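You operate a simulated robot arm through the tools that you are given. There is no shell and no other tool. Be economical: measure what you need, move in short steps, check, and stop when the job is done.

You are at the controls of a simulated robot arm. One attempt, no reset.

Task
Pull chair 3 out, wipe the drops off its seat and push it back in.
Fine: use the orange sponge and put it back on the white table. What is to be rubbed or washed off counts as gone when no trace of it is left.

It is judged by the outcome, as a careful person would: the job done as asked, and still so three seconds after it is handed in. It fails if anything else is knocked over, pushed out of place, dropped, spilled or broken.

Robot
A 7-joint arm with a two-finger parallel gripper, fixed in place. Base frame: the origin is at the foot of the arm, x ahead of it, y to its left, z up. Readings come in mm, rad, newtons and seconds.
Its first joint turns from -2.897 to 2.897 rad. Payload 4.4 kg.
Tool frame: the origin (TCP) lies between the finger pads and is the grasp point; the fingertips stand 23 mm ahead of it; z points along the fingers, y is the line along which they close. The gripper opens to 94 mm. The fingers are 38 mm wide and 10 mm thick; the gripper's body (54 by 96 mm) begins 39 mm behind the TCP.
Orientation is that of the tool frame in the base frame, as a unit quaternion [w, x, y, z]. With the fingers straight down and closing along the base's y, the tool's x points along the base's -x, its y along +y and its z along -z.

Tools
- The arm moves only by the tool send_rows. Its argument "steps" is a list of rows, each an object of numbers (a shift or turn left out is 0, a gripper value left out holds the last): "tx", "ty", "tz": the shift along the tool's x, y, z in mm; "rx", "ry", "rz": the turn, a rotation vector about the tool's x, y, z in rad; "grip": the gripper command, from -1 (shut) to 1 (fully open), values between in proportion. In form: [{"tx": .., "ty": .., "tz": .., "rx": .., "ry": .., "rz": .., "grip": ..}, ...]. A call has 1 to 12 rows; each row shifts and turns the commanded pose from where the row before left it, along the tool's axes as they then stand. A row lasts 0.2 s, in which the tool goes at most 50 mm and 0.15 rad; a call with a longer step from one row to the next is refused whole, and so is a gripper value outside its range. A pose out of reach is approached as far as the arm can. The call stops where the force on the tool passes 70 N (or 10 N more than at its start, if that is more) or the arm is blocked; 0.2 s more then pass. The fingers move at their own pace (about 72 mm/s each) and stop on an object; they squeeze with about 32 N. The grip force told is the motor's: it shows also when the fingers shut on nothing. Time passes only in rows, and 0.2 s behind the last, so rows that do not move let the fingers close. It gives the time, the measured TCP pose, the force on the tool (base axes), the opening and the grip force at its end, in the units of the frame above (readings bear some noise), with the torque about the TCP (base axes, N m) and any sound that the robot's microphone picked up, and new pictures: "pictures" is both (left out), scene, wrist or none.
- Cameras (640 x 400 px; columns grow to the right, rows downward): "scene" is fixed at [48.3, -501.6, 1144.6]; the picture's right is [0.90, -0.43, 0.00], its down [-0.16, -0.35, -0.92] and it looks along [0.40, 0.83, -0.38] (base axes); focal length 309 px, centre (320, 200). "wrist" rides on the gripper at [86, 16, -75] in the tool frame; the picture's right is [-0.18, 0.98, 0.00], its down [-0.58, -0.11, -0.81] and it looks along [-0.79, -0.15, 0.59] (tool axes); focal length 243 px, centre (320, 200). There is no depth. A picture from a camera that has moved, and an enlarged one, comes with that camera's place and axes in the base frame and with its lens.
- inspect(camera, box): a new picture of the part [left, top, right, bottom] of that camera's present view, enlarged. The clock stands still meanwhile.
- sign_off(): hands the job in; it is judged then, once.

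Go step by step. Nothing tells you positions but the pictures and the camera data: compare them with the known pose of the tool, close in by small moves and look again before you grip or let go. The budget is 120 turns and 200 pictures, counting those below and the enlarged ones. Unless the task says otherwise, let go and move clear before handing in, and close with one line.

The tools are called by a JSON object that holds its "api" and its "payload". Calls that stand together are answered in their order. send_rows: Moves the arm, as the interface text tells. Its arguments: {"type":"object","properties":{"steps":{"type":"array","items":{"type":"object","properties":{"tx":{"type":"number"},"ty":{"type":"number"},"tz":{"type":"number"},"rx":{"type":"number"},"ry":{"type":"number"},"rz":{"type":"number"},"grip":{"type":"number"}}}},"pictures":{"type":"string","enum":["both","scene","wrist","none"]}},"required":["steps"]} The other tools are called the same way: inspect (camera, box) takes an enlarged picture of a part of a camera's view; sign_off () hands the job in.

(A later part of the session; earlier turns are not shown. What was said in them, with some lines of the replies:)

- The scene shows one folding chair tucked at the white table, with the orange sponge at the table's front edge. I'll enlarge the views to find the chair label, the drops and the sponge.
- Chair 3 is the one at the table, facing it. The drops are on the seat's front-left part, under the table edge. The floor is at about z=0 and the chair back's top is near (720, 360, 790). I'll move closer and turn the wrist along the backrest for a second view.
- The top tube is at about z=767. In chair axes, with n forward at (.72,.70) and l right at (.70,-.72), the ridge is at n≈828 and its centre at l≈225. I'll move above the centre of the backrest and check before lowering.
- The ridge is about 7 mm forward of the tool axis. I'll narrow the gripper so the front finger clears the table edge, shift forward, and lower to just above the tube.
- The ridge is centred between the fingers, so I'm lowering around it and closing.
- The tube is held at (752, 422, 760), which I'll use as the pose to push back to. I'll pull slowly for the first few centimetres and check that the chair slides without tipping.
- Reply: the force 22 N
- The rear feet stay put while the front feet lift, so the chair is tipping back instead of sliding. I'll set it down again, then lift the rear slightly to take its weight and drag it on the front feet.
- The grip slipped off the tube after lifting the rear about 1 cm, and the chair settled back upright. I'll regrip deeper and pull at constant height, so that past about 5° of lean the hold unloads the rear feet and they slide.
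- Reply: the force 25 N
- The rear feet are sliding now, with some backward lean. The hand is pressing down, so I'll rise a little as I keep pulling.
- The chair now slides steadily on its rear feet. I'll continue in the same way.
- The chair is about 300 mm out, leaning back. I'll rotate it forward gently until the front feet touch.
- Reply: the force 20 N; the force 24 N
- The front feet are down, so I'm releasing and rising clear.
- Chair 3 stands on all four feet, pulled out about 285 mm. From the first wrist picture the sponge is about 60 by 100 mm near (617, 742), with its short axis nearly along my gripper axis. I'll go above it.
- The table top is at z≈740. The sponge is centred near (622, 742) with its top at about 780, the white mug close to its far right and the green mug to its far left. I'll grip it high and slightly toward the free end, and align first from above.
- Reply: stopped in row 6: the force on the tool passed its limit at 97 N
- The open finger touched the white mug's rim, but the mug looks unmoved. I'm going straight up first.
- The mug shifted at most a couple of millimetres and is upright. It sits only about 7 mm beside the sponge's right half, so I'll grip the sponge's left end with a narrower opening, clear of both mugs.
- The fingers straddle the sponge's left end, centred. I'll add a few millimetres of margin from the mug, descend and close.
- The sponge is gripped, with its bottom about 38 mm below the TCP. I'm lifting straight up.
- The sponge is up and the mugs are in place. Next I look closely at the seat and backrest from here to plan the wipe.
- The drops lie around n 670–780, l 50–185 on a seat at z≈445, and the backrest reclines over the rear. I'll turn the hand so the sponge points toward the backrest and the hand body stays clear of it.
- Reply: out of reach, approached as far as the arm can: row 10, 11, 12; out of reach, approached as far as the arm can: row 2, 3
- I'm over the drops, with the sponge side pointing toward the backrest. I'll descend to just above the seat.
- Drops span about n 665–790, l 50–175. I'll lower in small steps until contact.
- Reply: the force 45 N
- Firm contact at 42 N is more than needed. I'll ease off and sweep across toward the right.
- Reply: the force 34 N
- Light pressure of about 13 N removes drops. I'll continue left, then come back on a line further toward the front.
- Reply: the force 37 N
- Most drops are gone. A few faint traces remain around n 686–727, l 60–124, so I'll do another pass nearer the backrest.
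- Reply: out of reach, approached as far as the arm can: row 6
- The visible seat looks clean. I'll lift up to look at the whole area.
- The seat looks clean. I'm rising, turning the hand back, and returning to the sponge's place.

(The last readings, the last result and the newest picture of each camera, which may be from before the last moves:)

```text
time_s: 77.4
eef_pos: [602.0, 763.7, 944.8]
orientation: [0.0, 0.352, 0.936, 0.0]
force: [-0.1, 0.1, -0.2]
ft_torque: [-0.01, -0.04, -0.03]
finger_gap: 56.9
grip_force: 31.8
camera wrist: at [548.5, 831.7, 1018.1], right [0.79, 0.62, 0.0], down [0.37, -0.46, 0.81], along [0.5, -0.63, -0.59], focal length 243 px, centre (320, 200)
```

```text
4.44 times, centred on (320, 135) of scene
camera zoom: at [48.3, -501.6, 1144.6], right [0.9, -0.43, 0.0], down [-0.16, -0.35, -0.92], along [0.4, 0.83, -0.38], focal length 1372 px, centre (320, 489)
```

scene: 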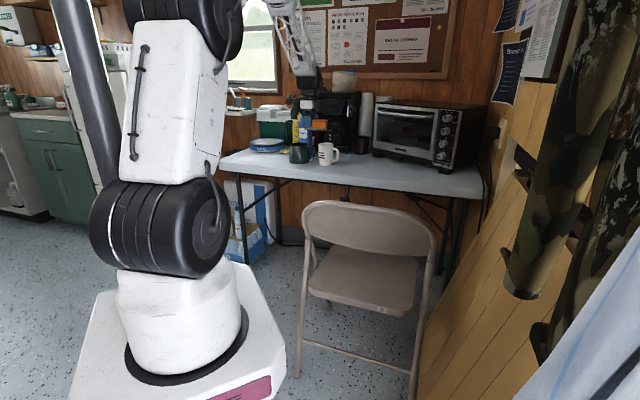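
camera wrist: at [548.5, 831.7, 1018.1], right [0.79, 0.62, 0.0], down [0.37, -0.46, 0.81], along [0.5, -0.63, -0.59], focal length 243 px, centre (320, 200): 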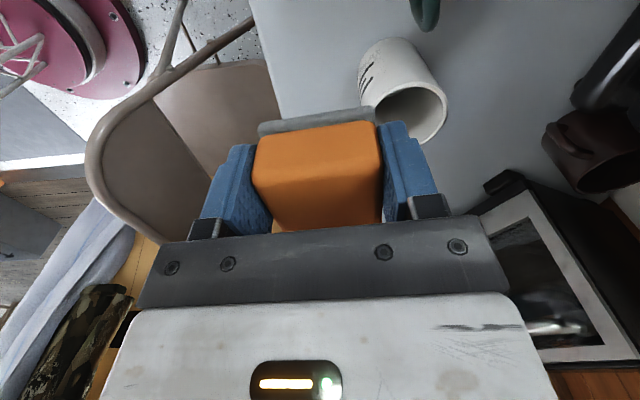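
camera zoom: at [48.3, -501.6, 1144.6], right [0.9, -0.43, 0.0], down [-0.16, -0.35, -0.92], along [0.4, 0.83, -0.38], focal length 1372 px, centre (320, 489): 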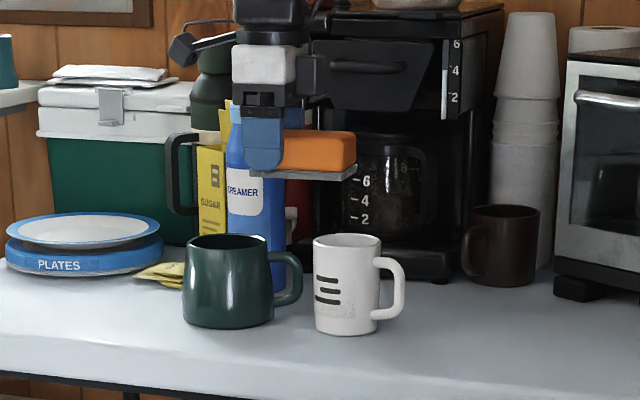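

The seat is spotless in this view too. I'll lower the sponge back to its place, a few millimetres further from the mug.

{"api": "send_rows", "payload": {"steps": [{"tx": 3, "ty": -7}, {"tz": 30}, {"tz": 30}, {"tz": 30}, {"tz": 25}, {"tz": 20}, {"tz": 12}, {"tz": 8}, {"tz": 4}], "pictures": "wrist"}}

{"api": "inspect", "payload": {"camera": "scene", "box": [270, 110, 370, 180]}}

```text
time_s: 79.4
eef_pos: [591.6, 759.3, 789.1]
orientation: [0.0, 0.351, 0.936, -0.001]
force: [-0.9, 0.3, -0.6]
ft_torque: [0.02, -0.01, 0.03]
finger_gap: 56.7
grip_force: 32.5
camera wrist: at [537.5, 827.6, 863.2], right [0.79, 0.62, 0.0], down [0.37, -0.46, 0.81], along [0.5, -0.63, -0.59], focal length 243 px, centre (320, 200)
```

wrist: 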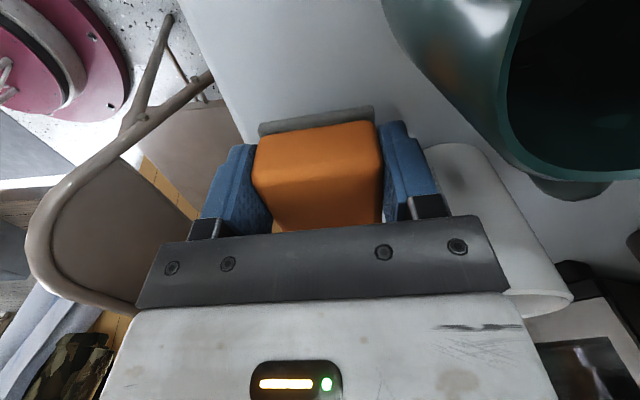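

```text
5.71 times, centred on (320, 145) of scene
camera zoom: at [48.3, -501.6, 1144.6], right [0.9, -0.43, 0.0], down [-0.16, -0.35, -0.92], along [0.4, 0.83, -0.38], focal length 1764 px, centre (320, 514)
```

zoom: 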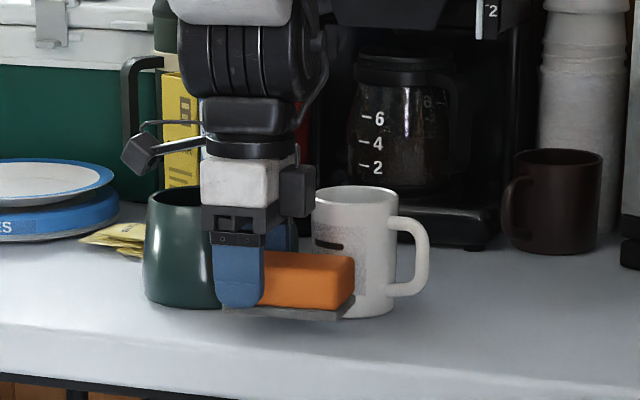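

{"api": "send_rows", "payload": {"steps": [{"tz": 4}, {"tz": 3}, {"tz": 2}, {"tz": 1}], "pictures": "none"}}

```text
time_s: 80.4
eef_pos: [590.8, 757.6, 778.0]
orientation: [-0.001, 0.351, 0.936, -0.001]
force: [-0.3, 0.5, -0.5]
ft_torque: [0.01, 0.04, -0.02]
finger_gap: 56.7
grip_force: 32.2
```

{"api": "send_rows", "payload": {"steps": [{"tz": 1}, {"tz": 1}, {"tz": 0.5}], "pictures": "none"}}

{"api": "inspect", "payload": {"camera": "scene", "box": [290, 140, 350, 180]}}

```text
time_s: 81.2
eef_pos: [590.7, 758.1, 775.6]
orientation: [-0.001, 0.352, 0.936, -0.001]
force: [-0.4, 0.0, -0.7]
ft_torque: [0.01, -0.01, 0.06]
finger_gap: 56.9
grip_force: 31.8
```

```text
10.00 times, centred on (320, 160) of scene
camera zoom: at [48.3, -501.6, 1144.6], right [0.9, -0.43, 0.0], down [-0.16, -0.35, -0.92], along [0.4, 0.83, -0.38], focal length 3087 px, centre (320, 600)
```

zoom: 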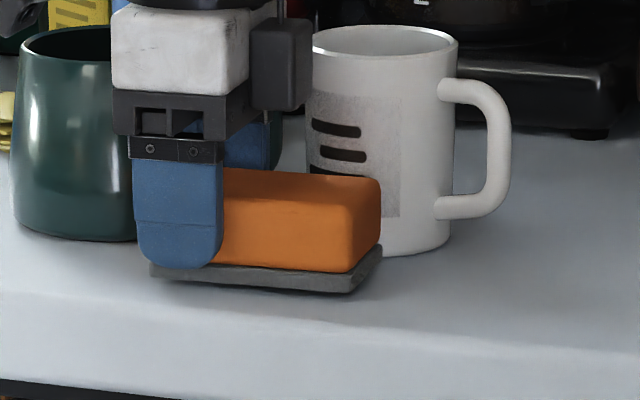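

{"api": "send_rows", "payload": {"steps": [{"tz": 1}, {"tz": 1}, {"tz": 1}], "pictures": "none"}}

```text
time_s: 82.0
eef_pos: [591.1, 758.3, 772.8]
orientation: [0.0, 0.352, 0.936, -0.001]
force: [0.3, -0.2, 0.1]
ft_torque: [-0.02, 0.0, 0.02]
finger_gap: 56.7
grip_force: 32.0
```

{"api": "send_rows", "payload": {"steps": [{"tz": 1}, {"tz": 1}, {"tz": 1}], "pictures": "none"}}

{"api": "inspect", "payload": {"camera": "scene", "box": [290, 140, 350, 180]}}

```text
time_s: 82.8
eef_pos: [591.5, 759.0, 771.0]
orientation: [-0.001, 0.352, 0.936, 0.0]
force: [-0.3, 0.0, -0.3]
ft_torque: [0.04, -0.03, 0.0]
finger_gap: 56.6
grip_force: 31.6
```

```text
10.00 times, centred on (320, 160) of scene
camera zoom: at [48.3, -501.6, 1144.6], right [0.9, -0.43, 0.0], down [-0.16, -0.35, -0.92], along [0.4, 0.83, -0.38], focal length 3087 px, centre (320, 600)
```

zoom: 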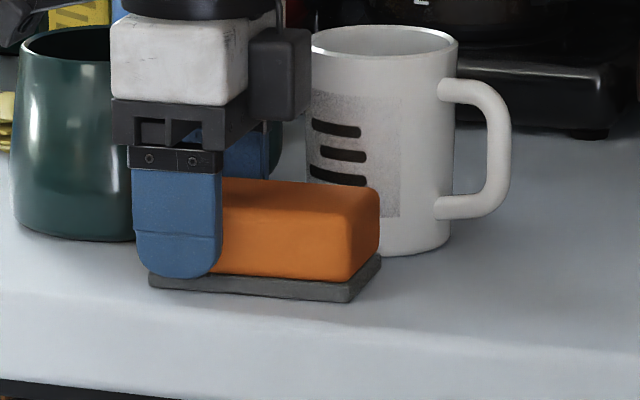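

{"api": "send_rows", "payload": {"steps": [{"tz": 0.8}, {"tz": 0.8}, {}], "pictures": "none"}}

```text
time_s: 83.6
eef_pos: [590.1, 759.5, 769.4]
orientation: [-0.001, 0.352, 0.936, 0.0]
force: [-6.0, 0.4, 18.9]
ft_torque: [-0.31, -0.21, -0.15]
finger_gap: 57.0
grip_force: 31.6
```

The sponge is on the table. I'll open just enough and rise straight up.

{"api": "send_rows", "payload": {"steps": [{"tz": -0.5, "grip": 0.55}, {}, {"tz": -10}, {"tz": -25}, {"tz": -40}, {"tz": -45}, {"tz": -45}, {}], "pictures": "both"}}

{"api": "inspect", "payload": {"camera": "scene", "box": [280, 130, 360, 180]}}

{"api": "inspect", "payload": {"camera": "scene", "box": [280, 170, 460, 400]}}

```text
time_s: 85.4
eef_pos: [591.7, 757.8, 939.1]
orientation: [0.0, 0.352, 0.936, -0.001]
force: [-0.2, -0.1, -0.8]
ft_torque: [0.04, 0.0, -0.01]
finger_gap: 72.9
grip_force: 0.0
camera wrist: at [538.9, 826.0, 1012.0], right [0.79, 0.62, 0.0], down [0.37, -0.46, 0.81], along [0.5, -0.63, -0.59], focal length 243 px, centre (320, 200)
```

scene: 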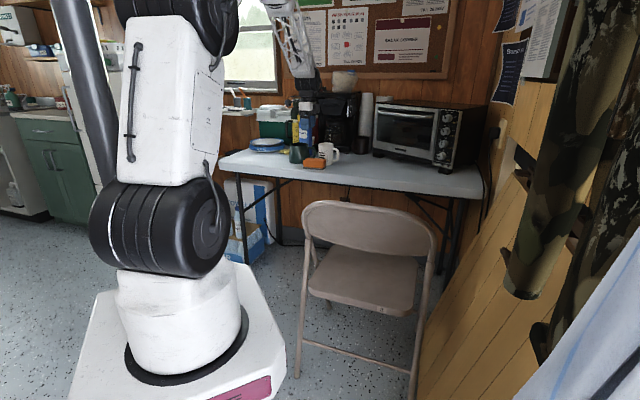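
wrist: 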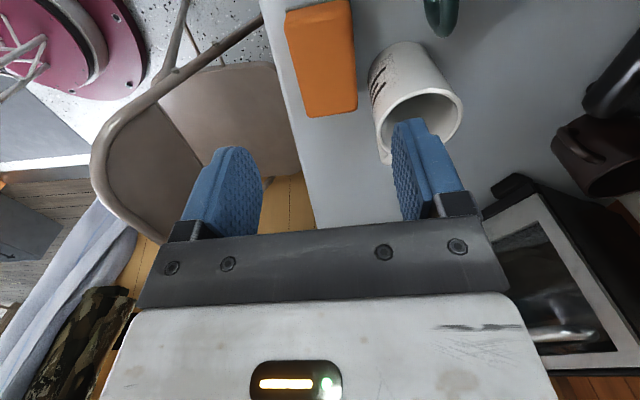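

```text
8.00 times, centred on (320, 155) of scene
camera zoom: at [48.3, -501.6, 1144.6], right [0.9, -0.43, 0.0], down [-0.16, -0.35, -0.92], along [0.4, 0.83, -0.38], focal length 2470 px, centre (320, 560)
```

zoom: 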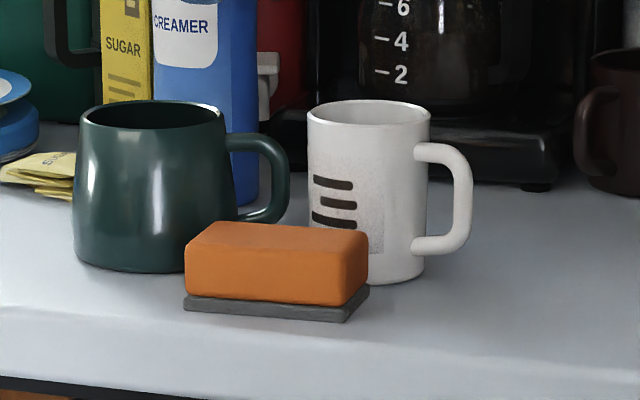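

```text
1.74 times, centred on (370, 285) of scene
camera zoom: at [48.3, -501.6, 1144.6], right [0.9, -0.43, 0.0], down [-0.16, -0.35, -0.92], along [0.4, 0.83, -0.38], focal length 537 px, centre (233, 52)
```

zoom: 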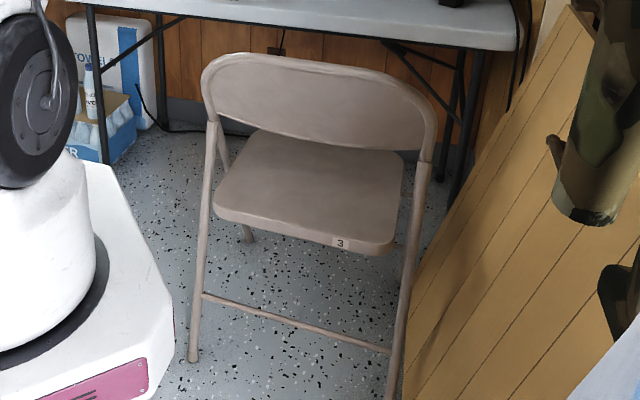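

The sponge is back on the table and all else is in place. I'll return above the backrest to push the chair in.

{"api": "send_rows", "payload": {"steps": [{"tx": -26.7, "ty": -35.9}, {"tx": -26.7, "ty": -35.9}, {"tx": -26.7, "ty": -35.9}, {"tx": -26.7, "ty": -35.9}, {"tx": -26.7, "ty": -35.9}, {"tx": -26.7, "ty": -35.9}, {"tx": -26.7, "ty": -35.9}, {"tx": -26.7, "ty": -35.9}, {"tx": -26.7, "ty": -35.9}, {"tx": -26.7, "ty": -35.9}, {"tx": -26.7, "ty": -35.9}, {"tx": -26.7, "ty": -35.9}], "pictures": "none"}}

{"api": "send_rows", "payload": {"steps": [{"rz": 0.081, "grip": 0.1}, {"tz": 40}, {"tz": 40}, {"tz": 20}, {}], "pictures": "wrist"}}

{"api": "inspect", "payload": {"camera": "wrist", "box": [200, 0, 480, 200]}}

```text
time_s: 88.0
eef_pos: [546.1, 222.3, 935.1]
orientation: [0.001, 0.352, 0.936, -0.001]
force: [-1.7, 0.2, 0.1]
ft_torque: [-0.03, 0.01, -0.02]
finger_gap: 72.7
grip_force: 0.1
```

```text
time_s: 89.2
eef_pos: [547.1, 222.3, 835.7]
orientation: [0.0, 0.389, 0.921, -0.001]
force: [-0.7, -0.2, -0.3]
ft_torque: [0.02, -0.01, 0.03]
finger_gap: 51.6
grip_force: 0.0
camera wrist: at [498.7, 296.3, 909.3], right [0.83, 0.55, 0.0], down [0.33, -0.49, 0.81], along [0.44, -0.67, -0.59], focal length 243 px, centre (320, 200)
```

wrist: 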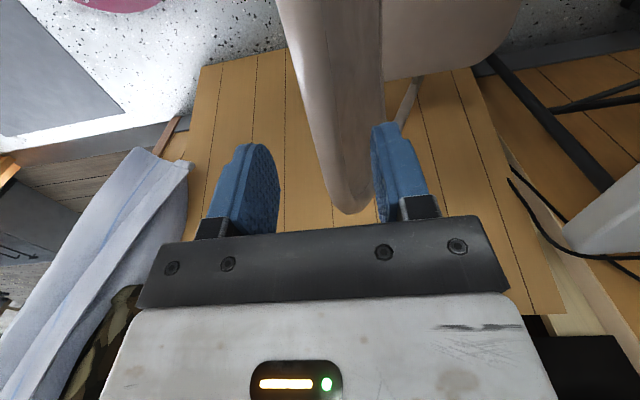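

```text
2.00 times, centred on (340, 100) of wrist
camera zoom: at [498.7, 296.3, 909.3], right [0.83, 0.55, 0.0], down [0.33, -0.49, 0.81], along [0.44, -0.67, -0.59], focal length 485 px, centre (280, 400)
```

zoom: 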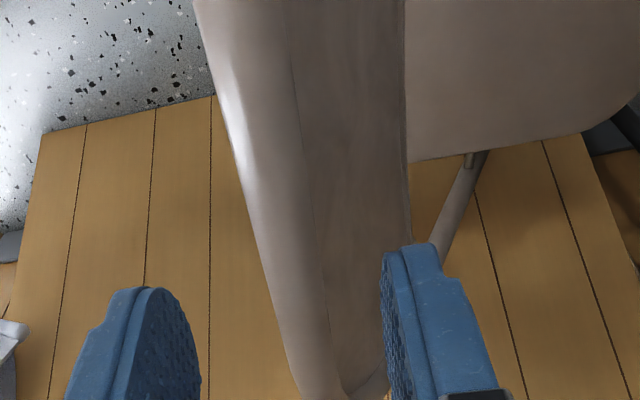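

Centred on the tube. I'll descend and grip.

{"api": "send_rows", "payload": {"steps": [{"tz": 20}, {"tz": 20}, {"tz": 20}, {"tz": 14}, {"tz": 10}, {}, {"grip": -1}, {}, {}], "pictures": "wrist"}}

```text
time_s: 91.2
eef_pos: [545.1, 223.1, 752.1]
orientation: [-0.002, 0.389, 0.921, -0.001]
force: [-12.1, -6.8, 3.9]
ft_torque: [-0.31, 1.06, 0.51]
finger_gap: 21.9
grip_force: 32.2
camera wrist: at [497.9, 295.8, 825.4], right [0.83, 0.55, 0.0], down [0.33, -0.49, 0.81], along [0.44, -0.67, -0.59], focal length 243 px, centre (320, 200)
```

wrist: 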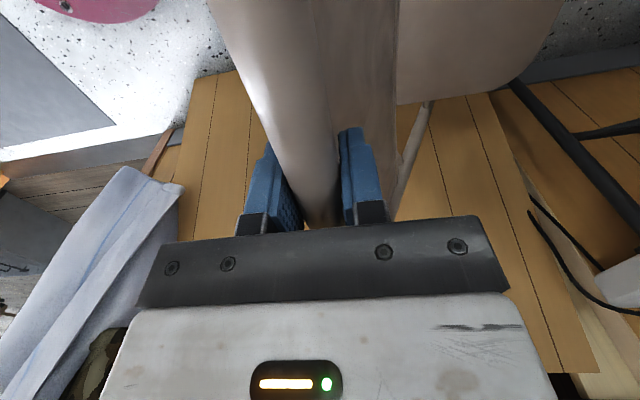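

The push needed is about 288 mm, straight along the gripper axis. I'll start slowly at constant height.

{"api": "send_rows", "payload": {"steps": [{"ty": 6}, {"ty": 8}, {"ty": 8}, {"ty": 8}, {"ty": 8}], "pictures": "none"}}

{"api": "inspect", "payload": {"camera": "scene", "box": [280, 170, 460, 400]}}

```text
time_s: 92.4
eef_pos: [574.5, 250.6, 750.9]
orientation: [0.0, 0.39, 0.921, -0.002]
force: [-7.8, -8.1, 2.1]
ft_torque: [-0.57, 0.71, 0.35]
finger_gap: 22.0
grip_force: 32.5
```

```text
1.74 times, centred on (370, 285) of scene
camera zoom: at [48.3, -501.6, 1144.6], right [0.9, -0.43, 0.0], down [-0.16, -0.35, -0.92], along [0.4, 0.83, -0.38], focal length 537 px, centre (233, 52)
```

zoom: 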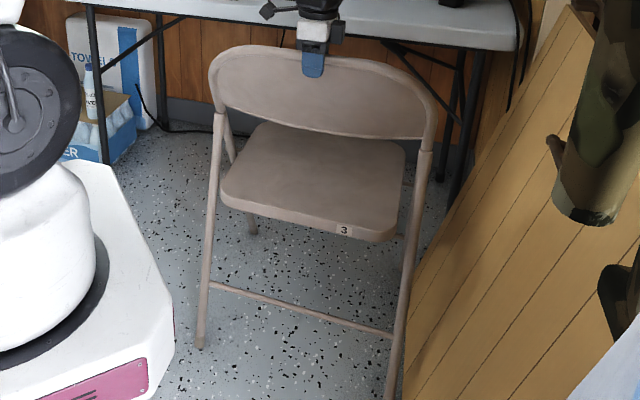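

The chair slides cleanly with all feet down. I'll continue.

{"api": "send_rows", "payload": {"steps": [{"ty": 10}, {"ty": 10}, {"ty": 10}, {"ty": 10}, {"ty": 10}, {"ty": 10}, {"ty": 10}, {"ty": 10}, {"ty": 10}, {"ty": 10}, {"ty": 10}, {"ty": 10}], "pictures": "scene"}}

```text
time_s: 95.0
eef_pos: [660.5, 333.1, 751.3]
orientation: [-0.001, 0.389, 0.921, -0.002]
force: [-3.3, -2.9, 1.5]
ft_torque: [-0.66, 0.62, 0.45]
finger_gap: 21.7
grip_force: 31.6
```

scene: 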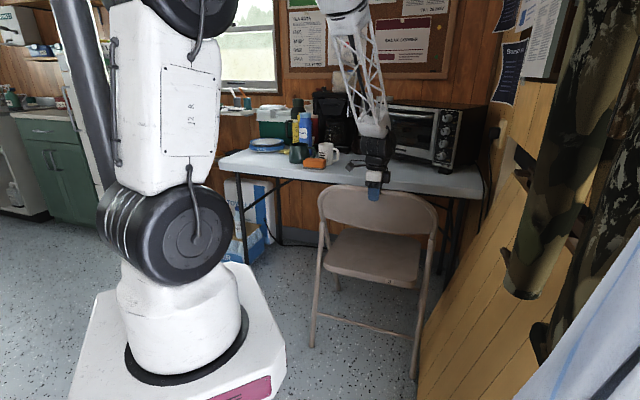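

{"api": "send_rows", "payload": {"steps": [{"ty": 10}, {"ty": 10}, {"ty": 10}, {"ty": 10}, {"ty": 10}, {"ty": 10}, {"ty": 10}, {"ty": 10}, {"ty": 10}, {"ty": 10}, {"ty": 10}], "pictures": "none"}}

{"api": "inspect", "payload": {"camera": "scene", "box": [300, 160, 460, 360]}}

```text
time_s: 97.4
eef_pos: [739.6, 409.1, 749.0]
orientation: [-0.001, 0.389, 0.921, -0.001]
force: [-4.5, -3.5, 0.1]
ft_torque: [-0.6, 0.63, 0.37]
finger_gap: 21.9
grip_force: 32.0
```

```text
2.00 times, centred on (380, 260) of scene
camera zoom: at [48.3, -501.6, 1144.6], right [0.9, -0.43, 0.0], down [-0.16, -0.35, -0.92], along [0.4, 0.83, -0.38], focal length 617 px, centre (200, 80)
```

zoom: 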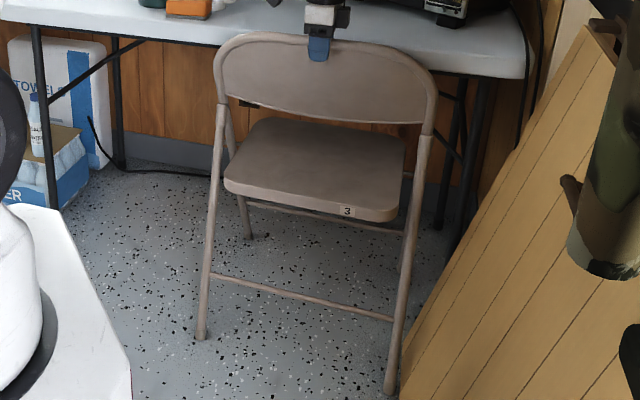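

{"api": "send_rows", "payload": {"steps": [{"ty": 7}, {"ty": 7}, {"ty": 5}, {}], "pictures": "none"}}

{"api": "inspect", "payload": {"camera": "scene", "box": [300, 160, 460, 360]}}

```text
time_s: 98.4
eef_pos: [752.8, 422.3, 749.7]
orientation: [-0.001, 0.39, 0.921, -0.001]
force: [-2.6, -5.5, 0.4]
ft_torque: [-0.84, 0.46, -0.37]
finger_gap: 22.0
grip_force: 32.0
```

```text
2.00 times, centred on (380, 260) of scene
camera zoom: at [48.3, -501.6, 1144.6], right [0.9, -0.43, 0.0], down [-0.16, -0.35, -0.92], along [0.4, 0.83, -0.38], focal length 617 px, centre (200, 80)
```

zoom: 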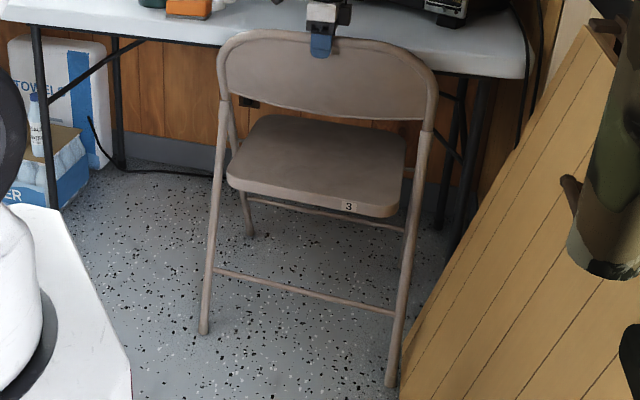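

The chair matches its original place: the feet, seat and label are at the same pixels. I'll release, rise clear and check.

{"api": "send_rows", "payload": {"steps": [{"grip": 0.05}, {}, {"tz": -15}, {"tz": -30}, {"tz": -40}, {"tz": -45}, {"tz": -45}, {}], "pictures": "both"}}

{"api": "inspect", "payload": {"camera": "scene", "box": [310, 165, 450, 270]}}

{"api": "inspect", "payload": {"camera": "scene", "box": [200, 80, 500, 360]}}

```text
time_s: 100.2
eef_pos: [755.0, 424.2, 927.3]
orientation: [0.0, 0.389, 0.921, -0.001]
force: [0.0, 0.1, 0.6]
ft_torque: [0.0, 0.0, -0.03]
finger_gap: 49.6
grip_force: 0.1
camera wrist: at [707.5, 496.2, 1000.1], right [0.83, 0.55, 0.0], down [0.33, -0.49, 0.81], along [0.44, -0.67, -0.59], focal length 243 px, centre (320, 200)
```

scene: 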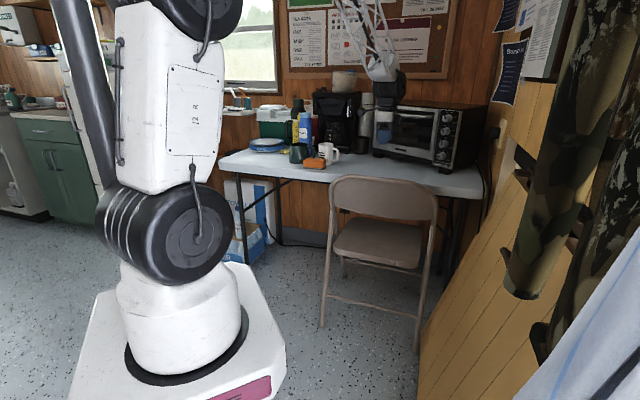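
wrist: 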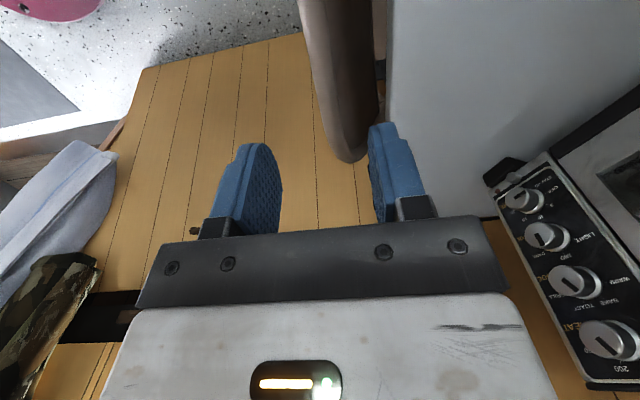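

```text
3.81 times, centred on (380, 218) of scene
camera zoom: at [48.3, -501.6, 1144.6], right [0.9, -0.43, 0.0], down [-0.16, -0.35, -0.92], along [0.4, 0.83, -0.38], focal length 1176 px, centre (91, 133)
```

zoom: 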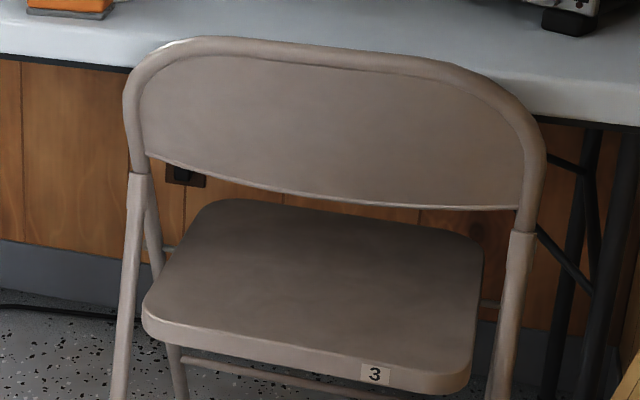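

```text
1.43 times, centred on (350, 220) of scene
camera zoom: at [48.3, -501.6, 1144.6], right [0.9, -0.43, 0.0], down [-0.16, -0.35, -0.92], along [0.4, 0.83, -0.38], focal length 441 px, centre (277, 171)
```

zoom: 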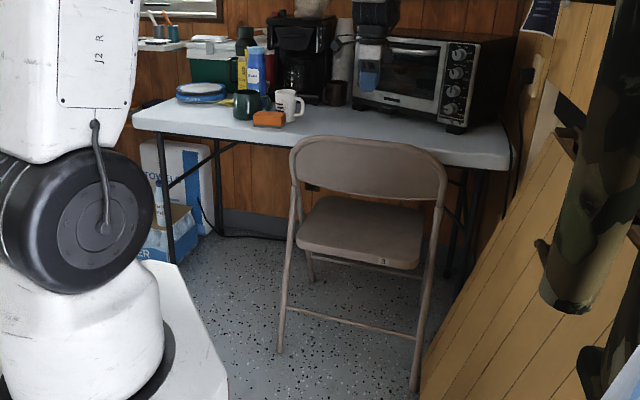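

The seat shows no drops, chair 3 is back where it stood, the sponge is on the table, and the arm is clear. I'm handing in.

{"api": "sign_off", "payload": {}}

```text
The job is handed in.
```

Chair 3 was pulled out, its seat wiped until no drops showed, and pushed back to where it stood; the orange sponge is back on the white table. While I was lining up for the sponge, a finger bumped the white mug's rim; the mug stayed upright and moved about 2 mm.
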